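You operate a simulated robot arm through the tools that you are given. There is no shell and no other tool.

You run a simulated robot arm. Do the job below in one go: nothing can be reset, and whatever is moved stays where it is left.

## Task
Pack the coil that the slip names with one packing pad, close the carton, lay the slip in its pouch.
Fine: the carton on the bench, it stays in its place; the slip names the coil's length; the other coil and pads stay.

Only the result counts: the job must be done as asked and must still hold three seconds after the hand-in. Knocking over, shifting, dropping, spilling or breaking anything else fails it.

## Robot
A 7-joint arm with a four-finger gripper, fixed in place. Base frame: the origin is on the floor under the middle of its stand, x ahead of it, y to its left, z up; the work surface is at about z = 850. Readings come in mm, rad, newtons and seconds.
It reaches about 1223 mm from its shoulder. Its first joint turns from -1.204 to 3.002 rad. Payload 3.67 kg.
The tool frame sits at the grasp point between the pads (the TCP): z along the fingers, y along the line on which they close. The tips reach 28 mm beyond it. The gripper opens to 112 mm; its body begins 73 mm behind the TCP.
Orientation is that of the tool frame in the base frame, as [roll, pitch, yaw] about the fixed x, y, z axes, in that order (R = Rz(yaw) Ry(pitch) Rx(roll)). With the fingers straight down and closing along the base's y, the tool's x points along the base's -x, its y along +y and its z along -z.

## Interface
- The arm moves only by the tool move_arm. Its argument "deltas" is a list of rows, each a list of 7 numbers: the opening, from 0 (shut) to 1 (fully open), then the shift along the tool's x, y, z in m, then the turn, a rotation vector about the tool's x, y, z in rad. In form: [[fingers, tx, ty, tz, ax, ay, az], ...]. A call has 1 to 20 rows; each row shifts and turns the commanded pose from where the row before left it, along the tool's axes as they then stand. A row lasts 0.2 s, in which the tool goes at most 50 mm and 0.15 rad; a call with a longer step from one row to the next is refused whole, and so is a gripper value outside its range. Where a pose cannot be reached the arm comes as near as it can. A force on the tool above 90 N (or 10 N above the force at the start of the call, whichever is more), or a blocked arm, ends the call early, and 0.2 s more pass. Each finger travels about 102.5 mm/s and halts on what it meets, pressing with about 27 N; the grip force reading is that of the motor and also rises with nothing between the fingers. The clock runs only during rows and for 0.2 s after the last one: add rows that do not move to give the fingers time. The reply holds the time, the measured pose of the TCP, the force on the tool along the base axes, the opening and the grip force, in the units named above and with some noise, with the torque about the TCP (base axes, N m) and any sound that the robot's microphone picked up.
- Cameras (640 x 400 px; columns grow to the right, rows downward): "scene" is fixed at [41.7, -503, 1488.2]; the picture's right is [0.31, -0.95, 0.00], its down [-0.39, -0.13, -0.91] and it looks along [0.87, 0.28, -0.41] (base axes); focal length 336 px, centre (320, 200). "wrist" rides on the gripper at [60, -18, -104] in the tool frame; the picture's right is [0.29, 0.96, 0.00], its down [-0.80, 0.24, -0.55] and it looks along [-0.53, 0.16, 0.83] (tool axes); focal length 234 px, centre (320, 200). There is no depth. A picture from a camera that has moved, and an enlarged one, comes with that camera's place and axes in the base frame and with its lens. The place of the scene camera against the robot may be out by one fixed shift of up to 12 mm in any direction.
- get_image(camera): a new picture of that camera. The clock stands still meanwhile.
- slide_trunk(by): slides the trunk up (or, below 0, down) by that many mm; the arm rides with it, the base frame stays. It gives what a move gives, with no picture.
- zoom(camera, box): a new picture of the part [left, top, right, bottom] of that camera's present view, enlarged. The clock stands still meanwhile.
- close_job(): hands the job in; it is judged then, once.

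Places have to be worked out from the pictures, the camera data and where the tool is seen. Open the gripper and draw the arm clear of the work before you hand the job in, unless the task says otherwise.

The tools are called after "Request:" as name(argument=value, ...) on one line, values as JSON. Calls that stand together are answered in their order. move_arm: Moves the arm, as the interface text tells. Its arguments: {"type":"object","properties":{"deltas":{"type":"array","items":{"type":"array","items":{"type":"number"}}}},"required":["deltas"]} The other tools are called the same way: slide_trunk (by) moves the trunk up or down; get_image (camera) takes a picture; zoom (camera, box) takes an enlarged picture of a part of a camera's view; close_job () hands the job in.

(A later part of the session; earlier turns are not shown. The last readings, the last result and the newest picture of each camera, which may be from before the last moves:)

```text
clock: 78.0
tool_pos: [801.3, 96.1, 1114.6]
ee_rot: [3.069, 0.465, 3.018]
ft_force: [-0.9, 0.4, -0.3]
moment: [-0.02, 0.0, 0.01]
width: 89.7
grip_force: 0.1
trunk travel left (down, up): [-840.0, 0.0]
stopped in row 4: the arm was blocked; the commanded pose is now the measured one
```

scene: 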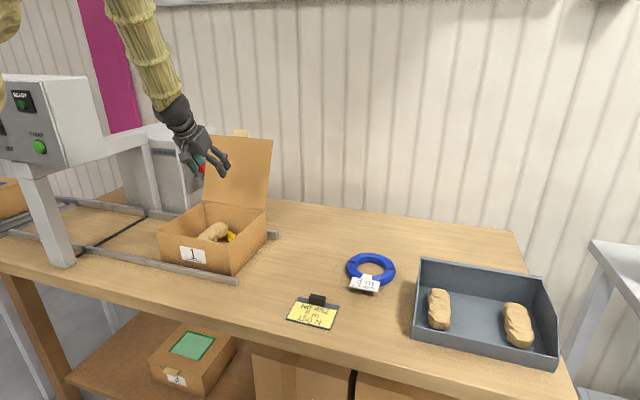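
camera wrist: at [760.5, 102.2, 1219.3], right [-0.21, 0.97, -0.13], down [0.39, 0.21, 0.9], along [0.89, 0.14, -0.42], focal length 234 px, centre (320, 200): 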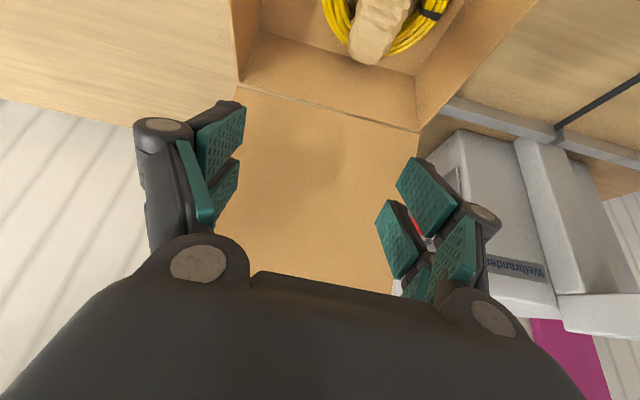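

The tool drifted down and to the right instead of following, so something is pressing on the arm further up. I look at the scene again before deciding.

Request:
get_image(camera="scene")

Request:
get_image(camera="wrist")

```text
taken
```

scene: 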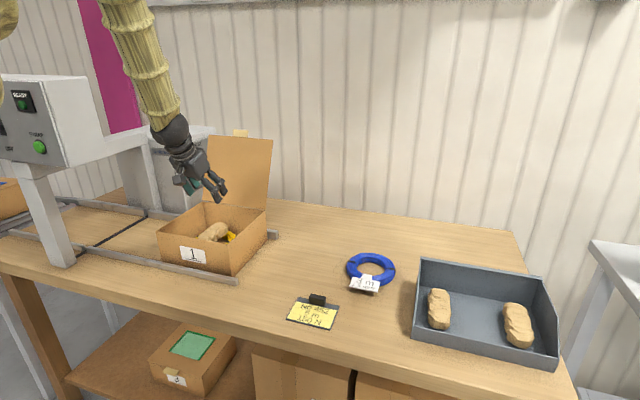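

```text
taken
camera wrist: at [700.8, 81.6, 1177.8], right [-0.17, 0.98, -0.07], down [0.48, 0.14, 0.87], along [0.86, 0.11, -0.49], focal length 234 px, centre (320, 200)
```

wrist: 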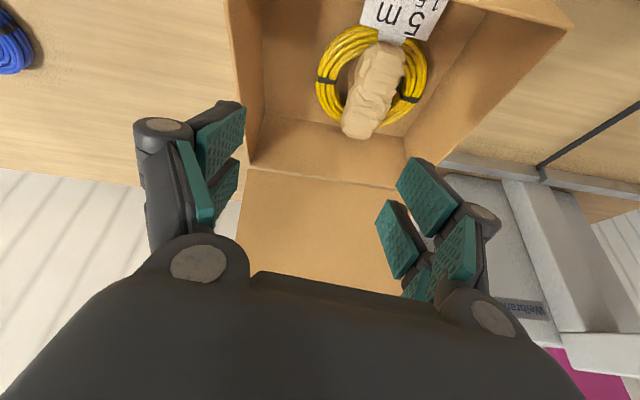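

I lower the trunk by 80 mm, with the fingertips staying above the carton's rim, to free whatever the arm is pressing against.

Request:
slide_trunk(by=-80)

Request:
move_arm(deltas=[[0.8, -0.005, 0, -0.0085, 0, 0, 0], [0.8, -0.01, 0, -0.017, 0, 0, 0], [0.8, -0.01, 0, -0.017, 0, 0, 0], [0.8, 0, 0, 0, 0, 0, 0]])

```text
clock: 79.2
tool_pos: [801.8, 95.8, 1034.6]
ee_rot: [3.07, 0.468, 3.02]
ft_force: [-0.5, 0.0, 0.4]
moment: [0.0, -0.03, 0.01]
width: 89.7
grip_force: 0.0
trunk travel left (down, up): [-760.0, 80.0]
```

```text
clock: 80.2
tool_pos: [804.6, 89.8, 1080.5]
ee_rot: [3.066, 0.46, 3.017]
ft_force: [0.4, 0.0, 0.5]
moment: [0.01, 0.02, -0.01]
width: 89.5
grip_force: 0.0
trunk travel left (down, up): [-760.0, 80.0]
```

At this trunk height the arm tracks well again. I correct the tool's orientation first, then read the pose.

Request:
move_arm(deltas=[[0.8, 0, 0, 0, 0.0034, -0.117, -0.0567], [0.8, 0, 0, 0, 0.0034, -0.117, -0.0567], [0.8, 0, 0, 0, 0, 0, 0], [0.8, 0, 0, 0, 0, 0, 0]])

```text
clock: 81.4
tool_pos: [817.1, 56.0, 1088.6]
ee_rot: [3.061, 0.598, 2.995]
ft_force: [0.9, 0.1, 0.4]
moment: [0.01, 0.03, 0.0]
width: 89.6
grip_force: 0.0
out of reach, approached as far as the arm can: row 2
trunk travel left (down, up): [-760.0, 80.0]
stopped in row 4: the arm was blocked; the commanded pose is now the measured one
```

The arm is stuck in an awkward posture here. When I opened the lid, pitching worked from further back, at about x 690, so I retreat there in small steps first.

Request:
move_arm(deltas=[[0.8, 0.0226, 0.0176, -0.0265, 0, 0, 0], [0.8, 0.0226, 0.0176, -0.0265, 0, 0, 0], [0.8, 0.0226, 0.0176, -0.0265, 0, 0, 0], [0.8, 0.0226, 0.0176, -0.0265, 0, 0, 0], [0.8, 0, 0, 0, 0, 0, 0]])

Request:
get_image(camera="scene")

```text
clock: 82.1
tool_pos: [717.6, 81.4, 1019.4]
ee_rot: [3.018, 0.418, 2.915]
ft_force: [0.7, 0.2, -0.6]
moment: [-0.01, -0.01, 0.0]
width: 89.8
grip_force: 0.0
trunk travel left (down, up): [-760.0, 80.0]
stopped in row 3: the arm was blocked; the commanded pose is now the measured one
```

```text
taken
```

scene: 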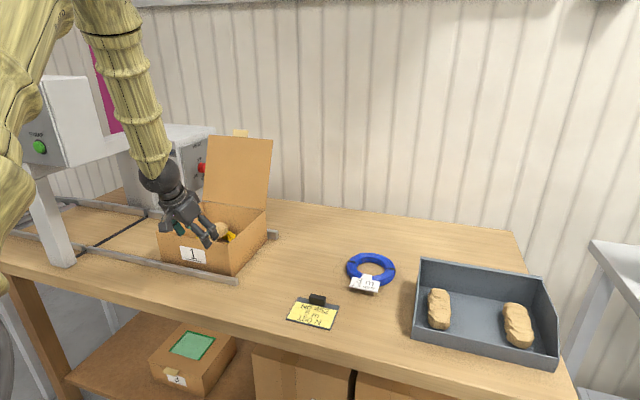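

That went lower than commanded, so I stop and think. The tool is just in front of the carton, clear of it. I test with a slow, small upward move to see whether the arm tracks.

Request:
move_arm(deltas=[[0.8, 0, 0, 0, 0, 0, 0], [0.8, 0, 0, -0.006, 0, 0, 0], [0.8, 0, 0, -0.006, 0, 0, 0], [0.8, 0, 0, -0.006, 0, 0, 0], [0.8, 0, 0, -0.006, 0, 0, 0], [0.8, 0, 0, 0, 0, 0, 0]])

Request:
get_image(camera="scene")

```text
clock: 83.7
tool_pos: [706.6, 63.0, 1023.0]
ee_rot: [2.987, 0.355, 2.852]
ft_force: [-0.1, -0.7, -0.2]
moment: [0.01, -0.04, -0.01]
width: 89.8
grip_force: 0.0
trunk travel left (down, up): [-760.0, 80.0]
stopped in row 6: the arm was blocked; the commanded pose is now the measured one
```

```text
taken
```

scene: 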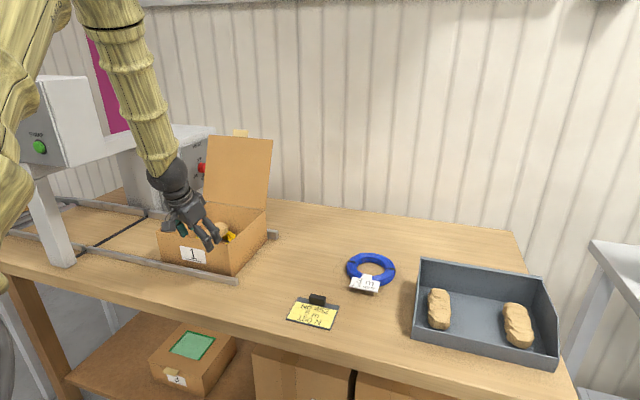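

The deviation looks like the arm meeting a joint limit towards the left in this posture, since it moved along unchanged with the trunk. I back out to the right, where the arm was comfortable, and re-approach the way that worked for opening.

Request:
move_arm(deltas=[[0.8, -0.0204, -0.028, -0.0183, 0, 0, 0], [0.8, -0.0204, -0.028, -0.0183, 0, 0, 0], [0.8, -0.0204, -0.028, -0.0183, 0, 0, 0], [0.8, -0.0204, -0.028, -0.0183, 0, 0, 0], [0.8, -0.0204, -0.028, -0.0183, 0, 0, 0], [0.8, -0.0204, -0.028, -0.0183, 0, 0, 0], [0.8, 0, 0, 0, 0, 0, 0]])

Request:
get_image(camera="scene")

```text
clock: 85.3
tool_pos: [739.9, -135.5, 1141.4]
ee_rot: [2.991, 0.356, 2.859]
ft_force: [1.0, 0.6, 0.6]
moment: [-0.04, 0.03, -0.03]
width: 89.6
grip_force: 0.1
trunk travel left (down, up): [-760.0, 80.0]
```

```text
taken
```

scene: 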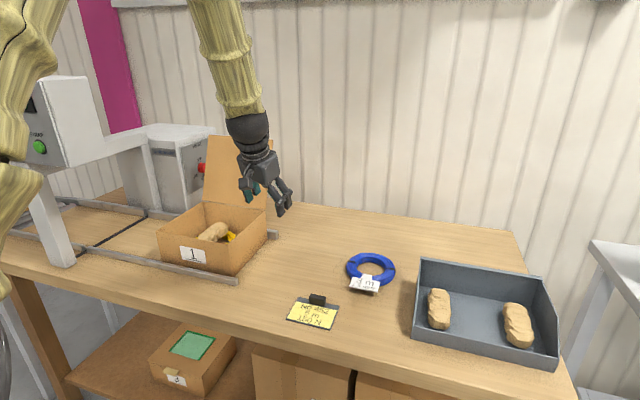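

It tracks perfectly to the right. I now bring the tool back to straight down here.

Request:
move_arm(deltas=[[0.8, 0, 0, 0, 0.0244, 0.0934, -0.063], [0.8, 0, 0, 0, 0.0244, 0.0934, -0.063], [0.8, 0, 0, 0, 0.0244, 0.0934, -0.063], [0.8, 0, 0, 0, 0.0244, 0.0934, -0.063], [0.8, 0, 0, 0, 0, 0, 0]])

```text
clock: 86.5
tool_pos: [737.0, -134.6, 1142.5]
ee_rot: [-3.141, 0.003, -3.141]
ft_force: [-0.5, 0.1, 0.2]
moment: [0.0, -0.03, 0.0]
width: 89.8
grip_force: 0.0
trunk travel left (down, up): [-760.0, 80.0]
```

The tool is vertical again and tracks well. I pitch it forward to 50° here on the comfortable side, before moving left towards the lid.

Request:
move_arm(deltas=[[0.8, 0, 0, 0, 0, -0.1396, 0], [0.8, 0, 0, 0, 0, -0.1396, 0], [0.8, 0, 0, 0, 0, -0.1396, 0], [0.8, 0, 0, 0, 0, -0.1396, 0], [0.8, 0, 0, 0, 0, -0.1396, 0], [0.8, 0, 0, 0, 0, 0, 0]])

```text
clock: 87.9
tool_pos: [737.2, -136.8, 1142.5]
ee_rot: [3.141, 0.701, 3.14]
ft_force: [-0.2, -0.3, 0.5]
moment: [-0.02, -0.02, 0.01]
width: 89.6
grip_force: 0.0
trunk travel left (down, up): [-760.0, 80.0]
```

That pose is exact. I move forward, up and left in stages, checking the tracking.

Request:
move_arm(deltas=[[0.8, -0.0312, 0.0274, -0.0019, 0, 0, 0], [0.8, -0.0312, 0.0274, -0.0019, 0, 0, 0], [0.8, -0.0312, 0.0274, -0.0019, 0, 0, 0], [0.8, -0.0312, 0.0274, -0.0019, 0, 0, 0], [0.8, -0.0312, 0.0274, -0.0019, 0, 0, 0], [0.8, 0, 0, 0, 0, 0, 0]])

Request:
get_image(camera="scene")

Request:
get_image(camera="wrist")

```text
clock: 89.5
tool_pos: [858.8, -27.8, 1268.7]
ee_rot: [3.036, 0.696, 3.029]
ft_force: [0.0, -0.1, 0.0]
moment: [-0.01, 0.03, 0.02]
width: 89.5
grip_force: 0.1
trunk travel left (down, up): [-760.0, 80.0]
stopped in row 6: the arm was blocked; the commanded pose is now the measured one
```

```text
taken
```

scene: 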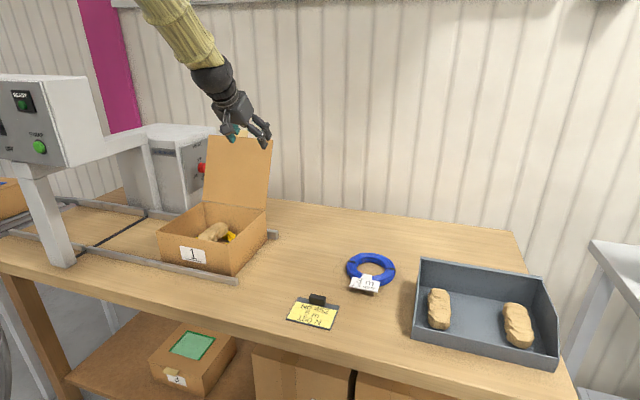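

```text
taken
camera wrist: at [746.1, -45.2, 1307.9], right [-0.18, 0.98, -0.11], down [0.26, 0.15, 0.95], along [0.95, 0.14, -0.28], focal length 234 px, centre (320, 200)
```

wrist: 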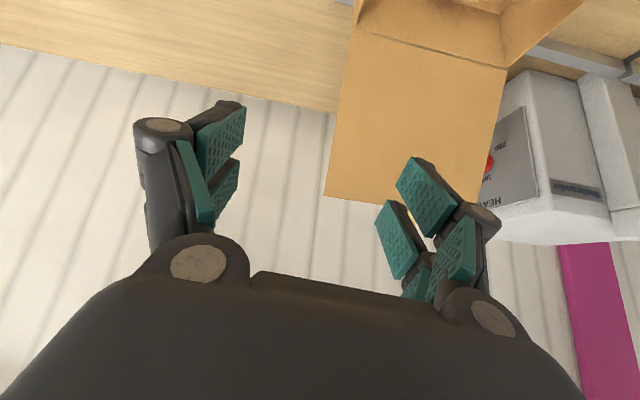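

The upper arm seems to be at its left limit because the elbow has swung over to the left. When I had turned the tool a quarter turn about its own axis at the start, the elbow moved right, so I go back right and do that turn to bring the elbow over.

Request:
move_arm(deltas=[[0.8, 0.0165, -0.0369, -0.009, 0, 0, 0], [0.8, 0.0165, -0.0369, -0.009, 0, 0, 0], [0.8, 0.0165, -0.0369, -0.009, 0, 0, 0], [0.8, 0, 0, 0, 0, 0, 0], [0.8, 0, 0, 0, 0, 0, 0.1428], [0.8, 0, 0, 0, 0, 0, 0.1428], [0.8, 0, 0, 0, 0, 0, 0.1428], [0.8, 0, 0, 0, 0, 0, 0.1428], [0.8, 0, 0, 0, 0, 0, 0.1428], [0.8, 0, 0, 0, 0, 0, 0.1428], [0.8, 0, 0, 0, 0, 0, 0.1428], [0.8, 0, 0, 0, 0, 0, 0.1428], [0.8, 0, 0, 0, 0, 0, 0]])

Request:
get_image(camera="scene")

```text
clock: 92.3
tool_pos: [798.0, -134.3, 1246.4]
ee_rot: [2.464, 0.2, 1.858]
ft_force: [0.1, 0.7, -0.2]
moment: [-0.04, 0.0, -0.01]
width: 89.6
grip_force: 0.1
trunk travel left (down, up): [-760.0, 80.0]
```

```text
taken
```

scene: 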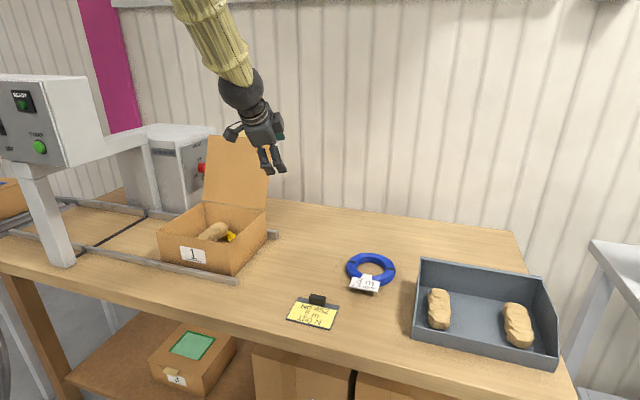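

The elbow is still up. I finish the quarter turn and raise the trunk the remaining 80 mm, which is the posture I used before opening. Then I will move left in that orientation.

Request:
move_arm(deltas=[[0.8, 0, 0, 0, 0, 0, 0.1428], [0.8, 0, 0, 0, 0, 0, 0.1428], [0.8, 0, 0, 0, 0, 0, 0.1428], [0.8, 0, 0, 0, 0, 0, 0]])

Request:
slide_trunk(by=80)

Request:
get_image(camera="scene")

```text
clock: 93.3
tool_pos: [797.7, -133.7, 1247.8]
ee_rot: [2.444, -0.076, 1.528]
ft_force: [-0.2, 1.0, -1.2]
moment: [0.02, -0.01, 0.01]
width: 89.6
grip_force: 0.0
trunk travel left (down, up): [-760.0, 80.0]
```

```text
clock: 94.5
tool_pos: [797.8, -133.3, 1327.3]
ee_rot: [2.443, -0.075, 1.529]
ft_force: [-0.4, 0.2, -0.3]
moment: [0.02, -0.03, -0.02]
width: 89.6
grip_force: 0.1
trunk travel left (down, up): [-840.0, 0.0]
```

```text
taken
```

scene: 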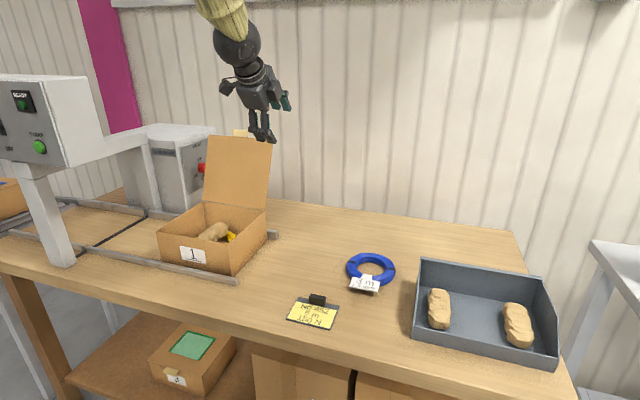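

The orientation is reached. I now retract and move left in this orientation, which earlier made the elbow swing to the right.

Request:
move_arm(deltas=[[0.8, 0.0194, -0.0355, 0, 0, 0, 0], [0.8, 0.0194, -0.0355, 0, 0, 0, 0], [0.8, 0.0194, -0.0355, 0, 0, 0, 0], [0.8, 0.0194, -0.0355, 0, 0, 0, 0], [0.8, 0.0194, -0.0355, 0, 0, 0, 0], [0.8, 0.0194, -0.0355, 0, 0, 0, 0], [0.8, 0, 0, 0, 0, 0, 0]])

Request:
get_image(camera="scene")

```text
clock: 96.1
tool_pos: [638.5, -1.5, 1199.3]
ee_rot: [2.443, -0.074, 1.528]
ft_force: [-0.2, -0.7, 0.8]
moment: [0.03, 0.05, 0.01]
width: 89.6
grip_force: 0.1
trunk travel left (down, up): [-840.0, 0.0]
```

```text
taken
```

scene: 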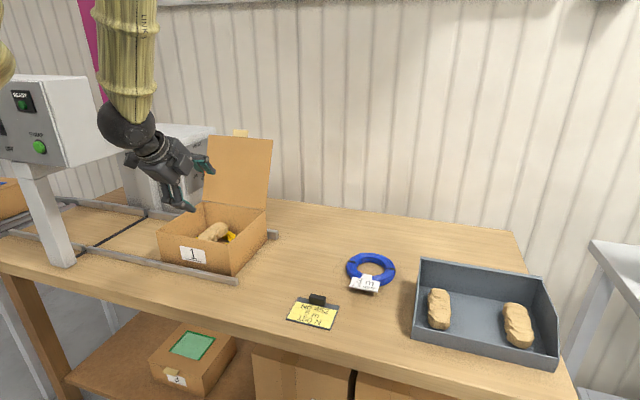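

It tracks exactly. I go on left to y ≈ 135 and look at the elbow.

Request:
move_arm(deltas=[[0.8, 0.034, -0.002, 0, 0, 0, 0], [0.8, 0.034, -0.002, 0, 0, 0, 0], [0.8, 0.034, -0.002, 0, 0, 0, 0], [0.8, 0.034, -0.002, 0, 0, 0, 0], [0.8, 0, 0, 0, 0, 0, 0]])

Request:
get_image(camera="scene")

```text
clock: 97.3
tool_pos: [642.2, 135.6, 1204.1]
ee_rot: [2.445, -0.075, 1.529]
ft_force: [0.4, -0.7, 0.7]
moment: [-0.02, 0.01, 0.01]
width: 89.6
grip_force: 0.0
trunk travel left (down, up): [-840.0, 0.0]
```

```text
taken
```

scene: 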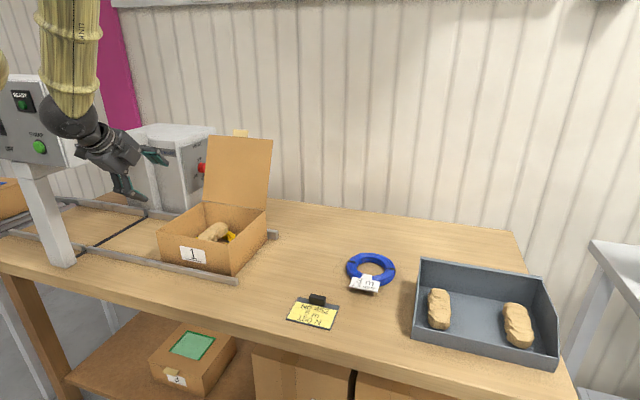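

Here the arm follows precisely. I turn the tool back a quarter turn about its axis at this place, so the fingers close along y again.

Request:
move_arm(deltas=[[0.8, 0, 0, 0, 0, 0, -0.1428], [0.8, 0, 0, 0, 0, 0, -0.1428], [0.8, 0, 0, 0, 0, 0, -0.1428], [0.8, 0, 0, 0, 0, 0, -0.1428], [0.8, 0, 0, 0, 0, 0, -0.1428], [0.8, 0, 0, 0, 0, 0, -0.1428], [0.8, 0, 0, 0, 0, 0, -0.1428], [0.8, 0, 0, 0, 0, 0, -0.1428], [0.8, 0, 0, 0, 0, 0, -0.1428], [0.8, 0, 0, 0, 0, 0, -0.1428], [0.8, 0, 0, 0, 0, 0, -0.1428], [0.8, 0, 0, 0, 0, 0, 0]])

Request:
get_image(camera="scene")

```text
clock: 99.9
tool_pos: [652.5, 124.2, 1220.2]
ee_rot: [2.972, 0.679, 2.954]
ft_force: [0.6, 0.2, -0.3]
moment: [0.0, 0.02, 0.0]
width: 89.5
grip_force: 0.1
trunk travel left (down, up): [-840.0, 0.0]
```

```text
taken
```

scene: 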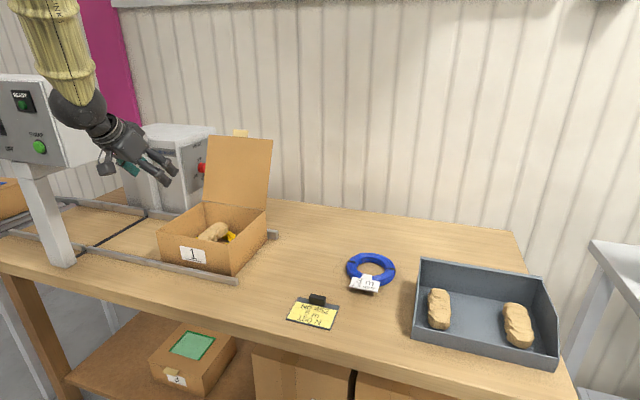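

In this orientation the elbow gets pushed left to its limit again. Since the gripper is symmetric about its axis, I try the other half turn, with the camera on the far side, which may suit the present wrist posture.

Request:
move_arm(deltas=[[0.8, 0, 0, 0, 0, 0, 0.1428], [0.8, 0, 0, 0, 0, 0, 0.1428], [0.8, 0, 0, 0, 0, 0, 0.1428], [0.8, 0, 0, 0, 0, 0, 0.1428], [0.8, 0, 0, 0, 0, 0, 0.1428], [0.8, 0, 0, 0, 0, 0, 0.1428], [0.8, 0, 0, 0, 0, 0, 0.1428], [0.8, 0, 0, 0, 0, 0, 0.1428], [0.8, 0, 0, 0, 0, 0, 0.1428], [0.8, 0, 0, 0, 0, 0, 0.1428], [0.8, 0, 0, 0, 0, 0, 0.1428], [0.8, 0, 0, 0, 0, 0, 0]])

Request:
move_arm(deltas=[[0.8, 0, 0, 0, 0, 0, 0.1428], [0.8, 0, 0, 0, 0, 0, 0.1428], [0.8, 0, 0, 0, 0, 0, 0.1428], [0.8, 0, 0, 0, 0, 0, 0.1428], [0.8, 0, 0, 0, 0, 0, 0.1428], [0.8, 0, 0, 0, 0, 0, 0.1428], [0.8, 0, 0, 0, 0, 0, 0.1428], [0.8, 0, 0, 0, 0, 0, 0.1428], [0.8, 0, 0, 0, 0, 0, 0.1428], [0.8, 0, 0, 0, 0, 0, 0.1428], [0.8, 0, 0, 0, 0, 0, 0.1428], [0.8, 0, 0, 0, 0, 0, 0]])

Request:
get_image(camera="scene")

```text
clock: 102.5
tool_pos: [639.1, 134.7, 1204.9]
ee_rot: [2.444, -0.076, 1.526]
ft_force: [-1.2, -0.4, -0.3]
moment: [-0.02, -0.04, 0.02]
width: 89.5
grip_force: 0.2
trunk travel left (down, up): [-840.0, 0.0]
```

```text
clock: 105.1
tool_pos: [638.7, 137.3, 1205.3]
ee_rot: [-3.043, -0.695, -0.107]
ft_force: [-0.3, -0.5, -0.1]
moment: [0.0, 0.03, -0.01]
width: 89.6
grip_force: 0.1
trunk travel left (down, up): [-840.0, 0.0]
```

```text
taken
```

scene: 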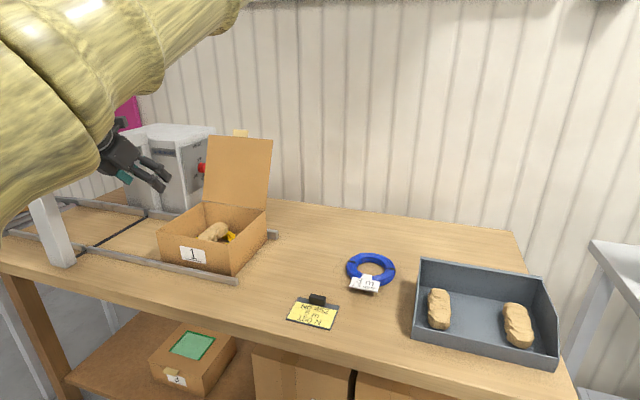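

The half-turned orientation is reached exactly and the elbow has swung to the right, away from its limit. I square the tool up, look with both cameras and zoom in on the tab.

Request:
move_arm(deltas=[[0.8, 0, 0, 0, -0.0298, -0.0008, -0.082], [0.8, 0, 0, 0, 0, 0, 0]])

Request:
get_image(camera="wrist")

Request:
zoom(camera="scene", box=[190, 120, 290, 220])

```text
clock: 105.7
tool_pos: [639.3, 134.1, 1205.1]
ee_rot: [3.139, -0.698, 0.003]
ft_force: [0.4, -0.8, 0.2]
moment: [0.01, -0.04, 0.01]
width: 89.4
grip_force: 0.1
trunk travel left (down, up): [-840.0, 0.0]
```

```text
taken
camera wrist: at [619.6, 152.3, 1323.3], right [0.22, -0.96, 0.19], down [-0.97, -0.24, -0.09], along [0.13, -0.16, -0.98], focal length 234 px, centre (320, 200)
```

wrist: 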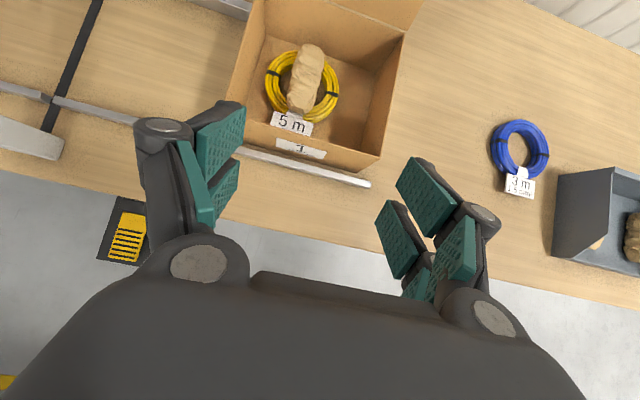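

```text
4.00 times, centred on (240, 170) of scene
camera zoom: at [41.7, -503.0, 1488.2], right [0.31, -0.95, 0.0], down [-0.39, -0.13, -0.91], along [0.87, 0.28, -0.41], focal length 1342 px, centre (640, 320)
```

zoom: 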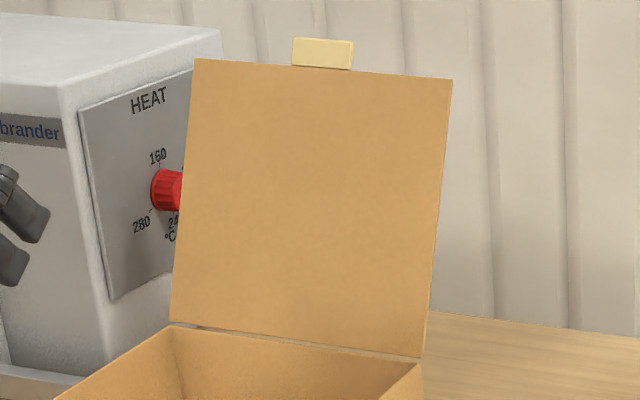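

The scene view puts the lid at about 113° open, its top edge at (1097, 1197) and the tab's centre at about (1102, 141, 1209). I move up and forward above the carton in this orientation, checking the tracking.

Request:
move_arm(deltas=[[0.8, 0.0382, -0.0008, 0.0212, 0, 0, 0], [0.8, 0.0382, -0.0008, 0.0212, 0, 0, 0], [0.8, 0.0382, -0.0008, 0.0212, 0, 0, 0], [0.8, 0.0382, -0.0008, 0.0212, 0, 0, 0], [0.8, 0.0382, -0.0008, 0.0212, 0, 0, 0], [0.8, 0, 0, 0, 0, 0, 0]])

Request:
get_image(camera="wrist")

Request:
get_image(camera="scene")

```text
clock: 107.1
tool_pos: [854.9, 140.8, 1245.2]
ee_rot: [3.14, -0.7, 0.003]
ft_force: [-1.0, 0.0, 0.7]
moment: [0.0, -0.02, 0.02]
width: 89.9
grip_force: 0.1
trunk travel left (down, up): [-840.0, 0.0]
```

```text
taken
camera wrist: at [835.2, 158.9, 1362.8], right [0.22, -0.96, 0.19], down [-0.97, -0.24, -0.09], along [0.13, -0.16, -0.98], focal length 234 px, centre (320, 200)
```

wrist: 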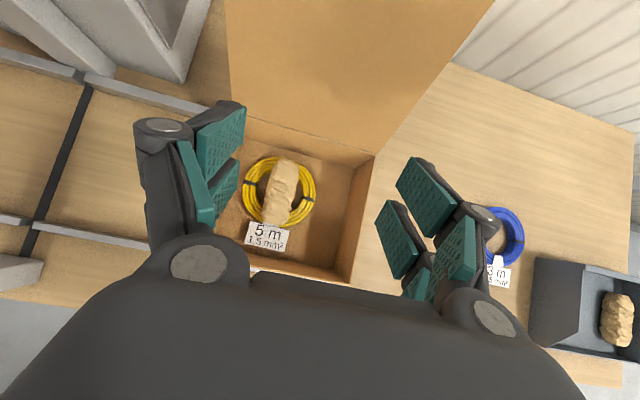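

```text
taken
```

scene: 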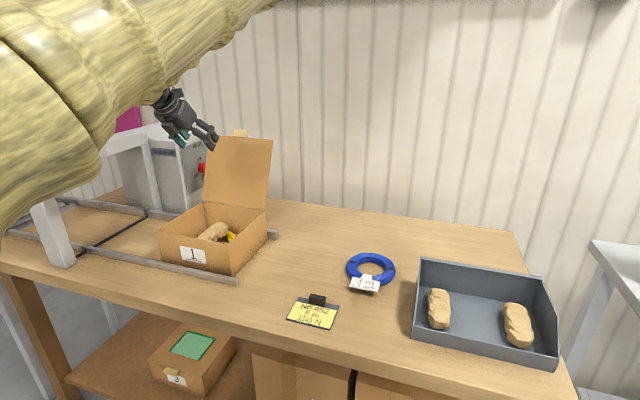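

Tracking is exact. I continue to the stand-off point above and in front of the tab.

Request:
move_arm(deltas=[[0.8, 0.0382, 0, 0.0206, 0, 0, 0], [0.8, 0.0382, 0, 0.0206, 0, 0, 0], [0.8, 0.0382, 0, 0.0206, 0, 0, 0], [0.8, 0.0382, 0, 0.0206, 0, 0, 0], [0.8, 0, 0, 0, 0, 0, 0]])

Request:
get_image(camera="wrist")

Request:
zoom(camera="scene", box=[150, 60, 300, 210])

```text
clock: 108.3
tool_pos: [1024.1, 139.6, 1284.0]
ee_rot: [3.139, -0.701, 0.001]
ft_force: [-0.3, 0.2, 0.5]
moment: [-0.01, -0.04, -0.02]
width: 89.5
grip_force: 0.1
trunk travel left (down, up): [-840.0, 0.0]
```

```text
taken
camera wrist: at [1003.4, 156.9, 1400.6], right [0.22, -0.96, 0.19], down [-0.97, -0.24, -0.09], along [0.13, -0.16, -0.98], focal length 234 px, centre (320, 200)
```

wrist: 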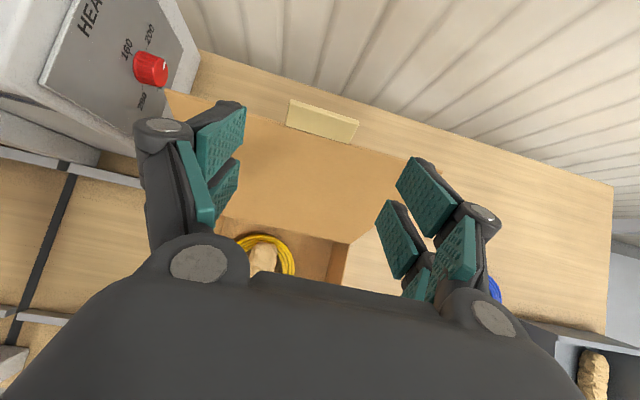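

```text
2.67 times, centred on (225, 135) of scene
camera zoom: at [41.7, -503.0, 1488.2], right [0.31, -0.95, 0.0], down [-0.39, -0.13, -0.91], along [0.87, 0.28, -0.41], focal length 895 px, centre (573, 373)
```

zoom: 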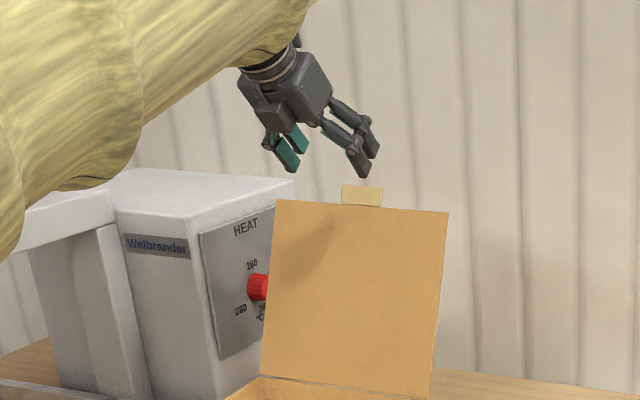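

The wrist camera sees the tab clearly. Its outer edge is at about (1097, 1225), its inner edge at (1088, 1201), and it spans y 112–169. I advance along the fingers towards it and stop just short to check.

Request:
move_arm(deltas=[[0.8, -0.004, 0, 0.018, 0, 0, 0], [0.8, -0.003, 0, 0.018, 0, 0, 0], [0.8, 0, 0, 0.018, 0, 0, 0], [0.8, 0, 0, 0, 0, 0, 0]])

Request:
get_image(camera="wrist")

Request:
zoom(camera="scene", box=[190, 90, 290, 190])

```text
clock: 109.3
tool_pos: [1055.3, 138.6, 1236.8]
ee_rot: [3.14, -0.699, 0.002]
ft_force: [0.1, 0.2, -0.2]
moment: [-0.03, -0.03, -0.02]
width: 89.6
grip_force: 0.0
trunk travel left (down, up): [-840.0, 0.0]
```

```text
taken
camera wrist: at [1034.1, 156.0, 1355.3], right [0.22, -0.96, 0.19], down [-0.97, -0.24, -0.09], along [0.13, -0.16, -0.98], focal length 234 px, centre (320, 200)
```

wrist: 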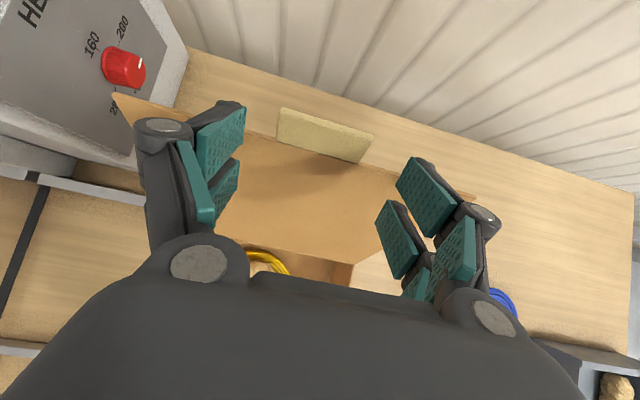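

```text
4.00 times, centred on (240, 140) of scene
camera zoom: at [41.7, -503.0, 1488.2], right [0.31, -0.95, 0.0], down [-0.39, -0.13, -0.91], along [0.87, 0.28, -0.41], focal length 1342 px, centre (640, 440)
```

zoom: 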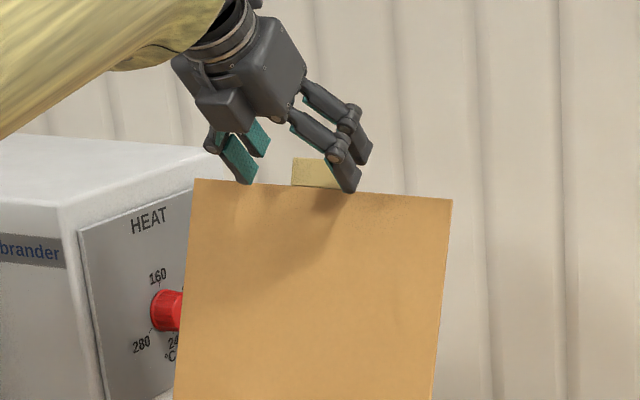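

The tab sits between the finger pairs as planned. I advance the last 18 mm slowly.

Request:
move_arm(deltas=[[0.8, 0, -0.0015, 0.006, 0, 0, 0], [0.8, 0, 0, 0.006, 0, 0, 0], [0.8, 0, 0, 0.006, 0, 0, 0], [0.8, 0, 0, 0, 0, 0, 0]])

Request:
get_image(camera="wrist")

Request:
zoom(camera="scene", box=[190, 90, 290, 190])

```text
clock: 110.3
tool_pos: [1063.7, 141.3, 1222.1]
ee_rot: [3.14, -0.699, 0.001]
ft_force: [-0.6, -0.4, -0.1]
moment: [-0.01, -0.01, 0.01]
width: 89.5
grip_force: 0.0
trunk travel left (down, up): [-840.0, 0.0]
```

```text
taken
camera wrist: at [1045.5, 159.2, 1339.9], right [0.22, -0.96, 0.19], down [-0.97, -0.24, -0.09], along [0.13, -0.16, -0.98], focal length 234 px, centre (320, 200)
```

wrist: 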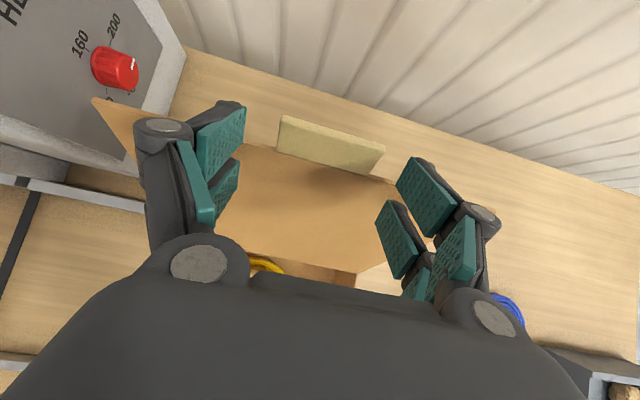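

```text
4.00 times, centred on (240, 140) of scene
camera zoom: at [41.7, -503.0, 1488.2], right [0.31, -0.95, 0.0], down [-0.39, -0.13, -0.91], along [0.87, 0.28, -0.41], focal length 1342 px, centre (640, 440)
```

zoom: 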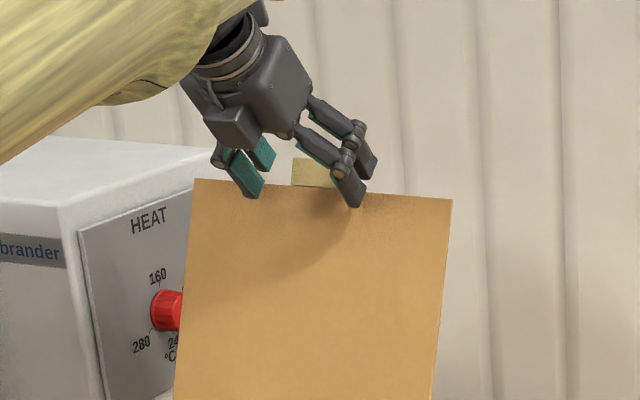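

The tab lies across the upper finger pads, between x 1088 and 1097, with the lid's edge just beyond the tips. I close slowly on the tab's side edges.

Request:
move_arm(deltas=[[0.7, 0, 0, 0, 0, 0, 0], [0.62, 0, 0, 0, 0, 0, 0], [0.57, 0, 0, 0, 0, 0, 0], [0.53, 0, 0, 0, 0, 0, 0], [0.5, 0, 0, 0, 0, 0, 0], [0.4, 0, 0, 0, 0, 0, 0], [0.4, 0, 0, 0, 0, 0, 0]])

Request:
get_image(camera="wrist")

Request:
zoom(camera="scene", box=[190, 90, 290, 190])

```text
clock: 111.9
tool_pos: [1066.3, 141.0, 1222.8]
ee_rot: [3.14, -0.699, 0.003]
ft_force: [0.7, -2.4, 2.6]
moment: [-0.11, -0.12, 0.02]
width: 59.6
grip_force: 26.4
trunk travel left (down, up): [-840.0, 0.0]
```

```text
taken
camera wrist: at [1045.9, 158.5, 1340.0], right [0.22, -0.96, 0.19], down [-0.97, -0.24, -0.09], along [0.13, -0.16, -0.98], focal length 234 px, centre (320, 200)
```

wrist: 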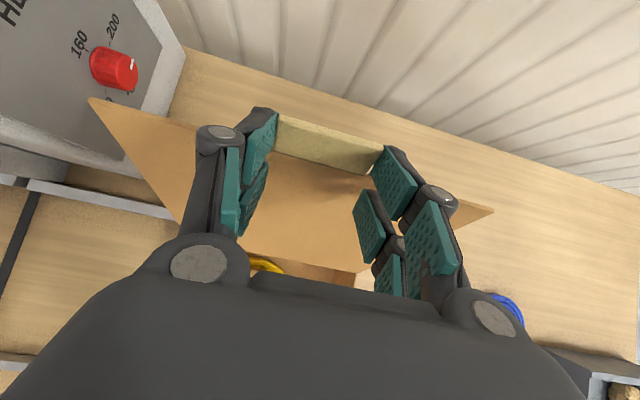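

```text
4.00 times, centred on (240, 140) of scene
camera zoom: at [41.7, -503.0, 1488.2], right [0.31, -0.95, 0.0], down [-0.39, -0.13, -0.91], along [0.87, 0.28, -0.41], focal length 1342 px, centre (640, 440)
```

zoom: 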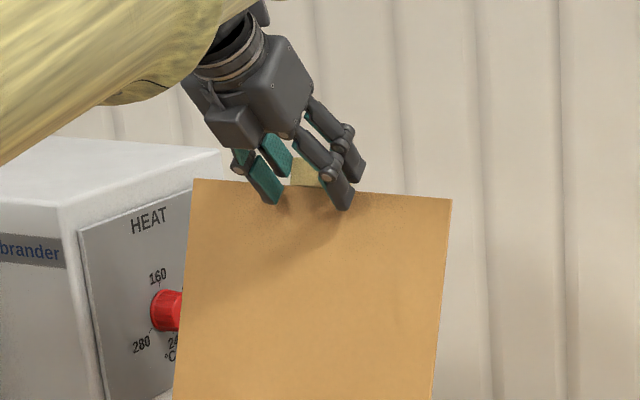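

The tab is gripped at 60 mm. I start drawing the lid back along its arc, first 15° as a test.

Request:
move_arm(deltas=[[0.4, -0.006, 0, -0.0097, 0, 0, 0], [0.4, -0.006, 0, -0.0097, 0, 0, 0], [0.4, -0.0136, 0, -0.0183, 0, 0, 0], [0.4, -0.0152, 0, -0.017, 0, 0, 0], [0.4, 0, 0, 0, 0, 0, 0]])

Request:
zoom(camera="scene", box=[140, 90, 300, 290])

Request:
get_image(camera="wrist")

```text
clock: 113.1
tool_pos: [998.8, 142.8, 1238.9]
ee_rot: [3.14, -0.7, 0.002]
ft_force: [0.9, 0.8, 6.0]
moment: [-0.11, -0.08, 0.24]
width: 59.8
grip_force: 27.2
trunk travel left (down, up): [-840.0, 0.0]
```

```text
2.00 times, centred on (220, 190) of scene
camera zoom: at [41.7, -503.0, 1488.2], right [0.31, -0.95, 0.0], down [-0.39, -0.13, -0.91], along [0.87, 0.28, -0.41], focal length 671 px, centre (520, 220)
```

zoom: 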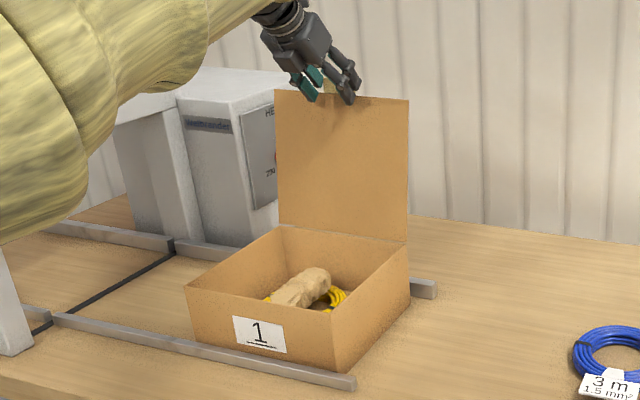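

```text
taken
camera wrist: at [978.1, 159.4, 1355.9], right [0.22, -0.96, 0.19], down [-0.97, -0.24, -0.09], along [0.13, -0.16, -0.98], focal length 234 px, centre (320, 200)
```

wrist: 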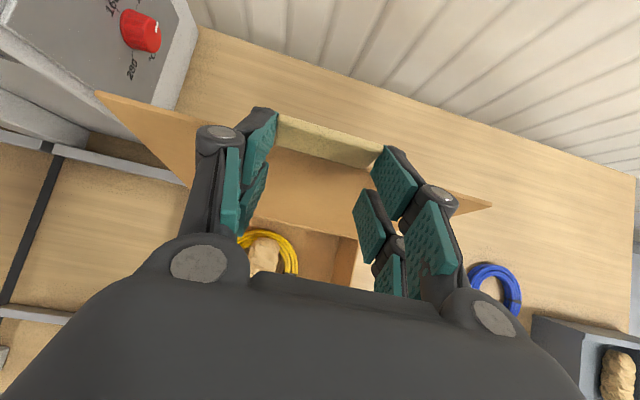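

The lid comes along, now near 95°, with a small 6 N radial load, so I add a millimetre of radius. I continue past vertical to about 70°.

Request:
move_arm(deltas=[[0.4, -0.0158, 0, -0.0165, 0, 0, 0], [0.4, -0.0173, 0, -0.0149, 0, 0, 0], [0.4, -0.0191, 0, -0.0125, 0, 0, 0], [0.4, -0.0201, 0, -0.0108, 0, 0, 0], [0.4, -0.021, 0, -0.009, 0, 0, 0], [0.4, 0, 0, 0, 0, 0, 0]])

Request:
zoom(camera="scene", box=[140, 90, 300, 290])

Request:
get_image(camera="wrist")

```text
clock: 114.5
tool_pos: [883.5, 142.4, 1225.8]
ee_rot: [3.138, -0.699, 0.003]
ft_force: [-2.9, -1.7, 9.3]
moment: [-0.24, -0.26, -0.02]
width: 59.4
grip_force: 26.9
trunk travel left (down, up): [-840.0, 0.0]
```

```text
2.00 times, centred on (220, 190) of scene
camera zoom: at [41.7, -503.0, 1488.2], right [0.31, -0.95, 0.0], down [-0.39, -0.13, -0.91], along [0.87, 0.28, -0.41], focal length 671 px, centre (520, 220)
```

zoom: 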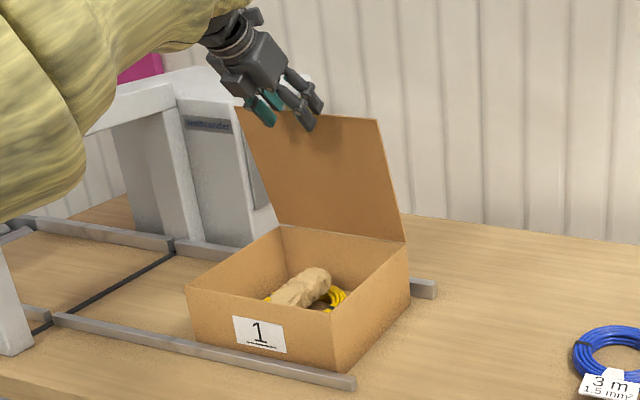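

```text
taken
camera wrist: at [864.1, 159.4, 1344.1], right [0.22, -0.96, 0.19], down [-0.97, -0.24, -0.09], along [0.13, -0.16, -0.98], focal length 234 px, centre (320, 200)
```

wrist: 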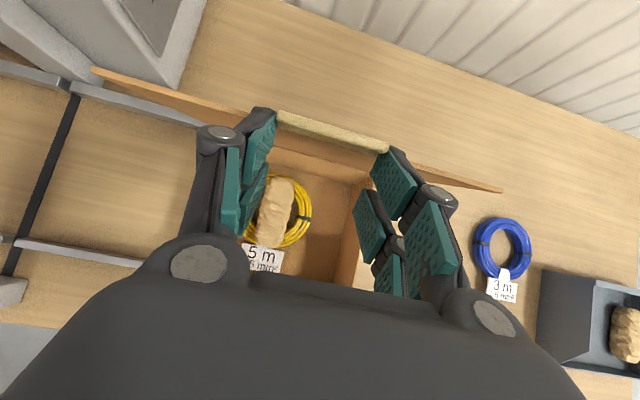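

The lid follows at about 70°, but it presses radially outward on the fingers with about 9 N. I add 3 mm of radius over the next steps and continue to about 45°.

Request:
move_arm(deltas=[[0.4, -0.0212, 0, -0.0086, 0, 0, 0], [0.4, -0.0217, 0, -0.0067, 0, 0, 0], [0.4, -0.0226, 0, -0.0033, 0, 0, 0], [0.4, -0.0228, 0, -0.0013, 0, 0, 0], [0.4, -0.0228, 0, 0.0006, 0, 0, 0], [0.4, 0, 0, 0, 0, 0, 0]])

Request:
zoom(camera="scene", box=[140, 90, 300, 290])

Request:
get_image(camera="wrist")

```text
clock: 115.9
tool_pos: [786.4, 141.5, 1169.5]
ee_rot: [3.14, -0.701, 0.001]
ft_force: [-4.3, 0.2, 7.8]
moment: [-0.04, -0.66, -0.04]
width: 59.2
grip_force: 26.6
trunk travel left (down, up): [-840.0, 0.0]
```

```text
2.00 times, centred on (220, 190) of scene
camera zoom: at [41.7, -503.0, 1488.2], right [0.31, -0.95, 0.0], down [-0.39, -0.13, -0.91], along [0.87, 0.28, -0.41], focal length 671 px, centre (520, 220)
```

zoom: 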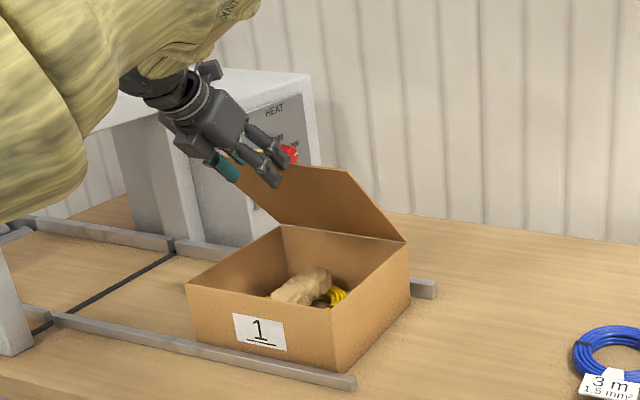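

```text
taken
camera wrist: at [766.4, 159.3, 1288.1], right [0.22, -0.96, 0.19], down [-0.97, -0.24, -0.09], along [0.13, -0.16, -0.98], focal length 234 px, centre (320, 200)
```

wrist: 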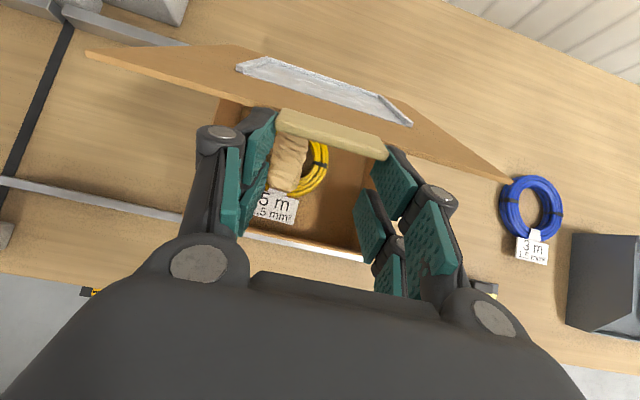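

The lid is at about 45° with modest forces, and the carton label hasn't moved. I continue down to about 20°.

Request:
move_arm(deltas=[[0.4, -0.0227, 0, 0.0027, 0, 0, 0], [0.4, -0.0224, 0, 0.0047, 0, 0, 0], [0.4, -0.022, 0, 0.0066, 0, 0, 0], [0.4, -0.0213, 0, 0.0084, 0, 0, 0], [0.4, -0.0204, 0, 0.0102, 0, 0, 0], [0.4, 0, 0, 0, 0, 0, 0]])

Request:
zoom(camera="scene", box=[100, 140, 300, 300])

Request:
get_image(camera="wrist")

```text
clock: 117.3
tool_pos: [725.7, 139.1, 1073.0]
ee_rot: [3.14, -0.699, 0.002]
ft_force: [-1.3, 0.3, 1.5]
moment: [0.07, -0.16, 0.01]
width: 59.4
grip_force: 26.9
trunk travel left (down, up): [-840.0, 0.0]
```

```text
2.50 times, centred on (200, 220) of scene
camera zoom: at [41.7, -503.0, 1488.2], right [0.31, -0.95, 0.0], down [-0.39, -0.13, -0.91], along [0.87, 0.28, -0.41], focal length 839 px, centre (620, 150)
```

zoom: 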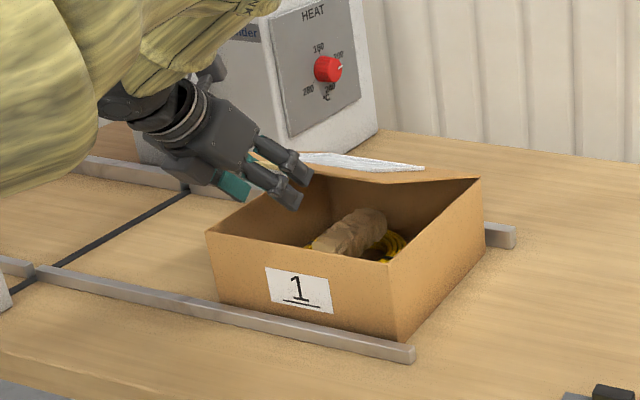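

```text
taken
camera wrist: at [705.3, 157.0, 1190.9], right [0.22, -0.96, 0.19], down [-0.97, -0.24, -0.09], along [0.13, -0.16, -0.98], focal length 234 px, centre (320, 200)
```

wrist: 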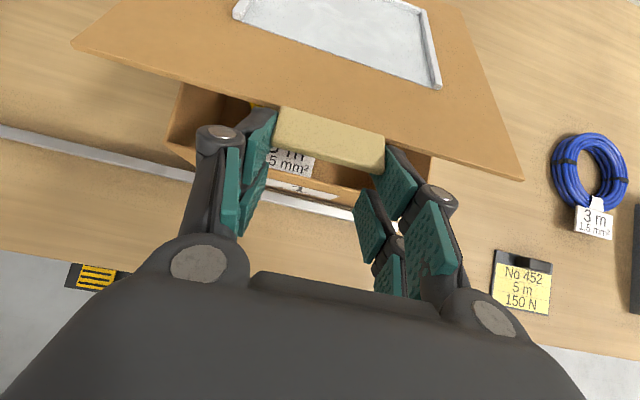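

The lid is nearly down with little force. I lower the last stretch to a few degrees above closed.

Request:
move_arm(deltas=[[0.4, -0.0194, 0, 0.012, 0, 0, 0], [0.4, -0.0183, 0, 0.0136, 0, 0, 0], [0.4, -0.0085, 0, 0.0076, 0, 0, 0], [0.4, -0.0085, 0, 0.0076, 0, 0, 0], [0.4, 0, 0, 0, 0, 0, 0]])

Request:
zoom(camera="scene", box=[100, 170, 300, 300])

Request:
get_image(camera="wrist")

```text
clock: 118.5
tool_pos: [708.6, 141.5, 1006.2]
ee_rot: [3.141, -0.698, 0.003]
ft_force: [-2.3, 1.3, -0.4]
moment: [0.0, -0.03, 0.32]
width: 59.3
grip_force: 27.5
trunk travel left (down, up): [-840.0, 0.0]
```

```text
3.08 times, centred on (200, 235) of scene
camera zoom: at [41.7, -503.0, 1488.2], right [0.31, -0.95, 0.0], down [-0.39, -0.13, -0.91], along [0.87, 0.28, -0.41], focal length 1032 px, centre (689, 92)
```

zoom: 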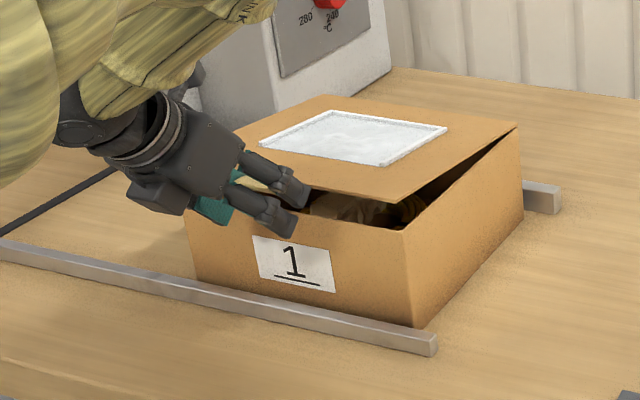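

```text
taken
camera wrist: at [689.8, 158.7, 1125.2], right [0.22, -0.96, 0.19], down [-0.97, -0.24, -0.09], along [0.13, -0.16, -0.98], focal length 234 px, centre (320, 200)
```

wrist: 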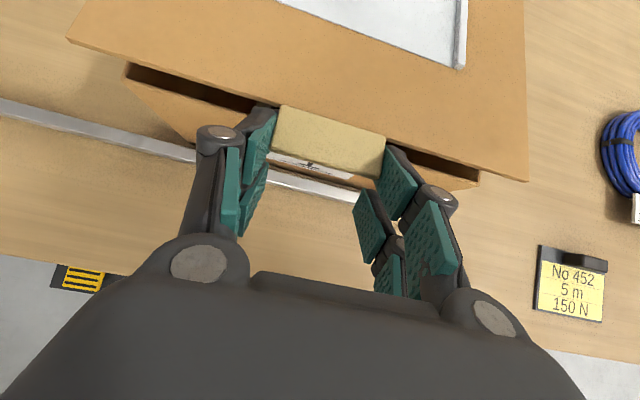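

The lid is at about 6°. I lower it another 5° in small steps until it meets the carton.

Request:
move_arm(deltas=[[0.4, -0.0053, 0, 0.0054, 0, 0, 0], [0.4, -0.0053, 0, 0.0054, 0, 0, 0], [0.4, -0.0053, 0, 0.0054, 0, 0, 0], [0.4, 0, 0, 0, 0, 0, 0]])

Request:
zoom(camera="scene", box=[140, 190, 290, 290])

```text
clock: 119.5
tool_pos: [709.3, 140.7, 985.7]
ee_rot: [3.139, -0.699, 0.002]
ft_force: [0.0, 1.3, 1.8]
moment: [0.0, -0.38, 0.11]
width: 59.3
grip_force: 27.1
trunk travel left (down, up): [-840.0, 0.0]
```

```text
4.00 times, centred on (215, 240) of scene
camera zoom: at [41.7, -503.0, 1488.2], right [0.31, -0.95, 0.0], down [-0.39, -0.13, -0.91], along [0.87, 0.28, -0.41], focal length 1342 px, centre (740, 40)
```

zoom: 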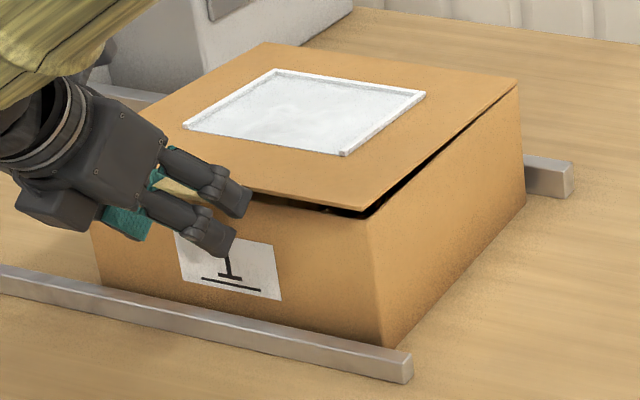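

The lid is within about 2° of closed. I open the fingers to let it settle, then back away along the finger axis.

Request:
move_arm(deltas=[[0.56, 0, 0, 0, 0, 0, 0], [0.62, 0, 0, 0, 0, 0, 0], [0.7, 0, 0, 0, 0, 0, 0], [0.7, 0, 0, -0.01, 0, 0, 0], [0.7, 0, 0, -0.03, 0, 0, 0], [0.7, 0, 0, -0.04, 0, 0, 0], [0.7, 0, 0, 0, 0, 0, 0]])

Request:
zoom(camera="scene", box=[140, 190, 290, 290])

Request:
get_image(camera="wrist")

```text
clock: 121.1
tool_pos: [656.4, 142.8, 1045.9]
ee_rot: [3.14, -0.7, 0.0]
ft_force: [0.6, -0.8, -0.3]
moment: [0.03, -0.01, -0.03]
width: 78.4
grip_force: 0.0
trunk travel left (down, up): [-840.0, 0.0]
```

```text
4.00 times, centred on (215, 240) of scene
camera zoom: at [41.7, -503.0, 1488.2], right [0.31, -0.95, 0.0], down [-0.39, -0.13, -0.91], along [0.87, 0.28, -0.41], focal length 1342 px, centre (740, 40)
```

zoom: 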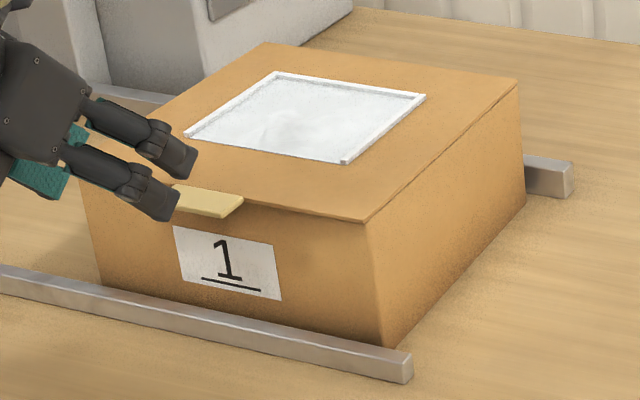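

```text
taken
camera wrist: at [636.6, 159.1, 1163.5], right [0.22, -0.96, 0.19], down [-0.97, -0.24, -0.09], along [0.13, -0.16, -0.98], focal length 234 px, centre (320, 200)
```

wrist: 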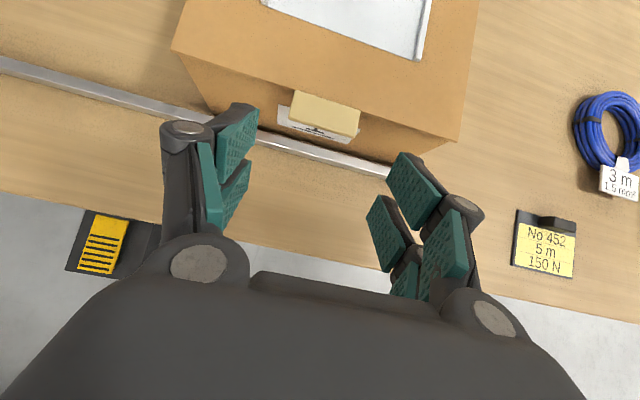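

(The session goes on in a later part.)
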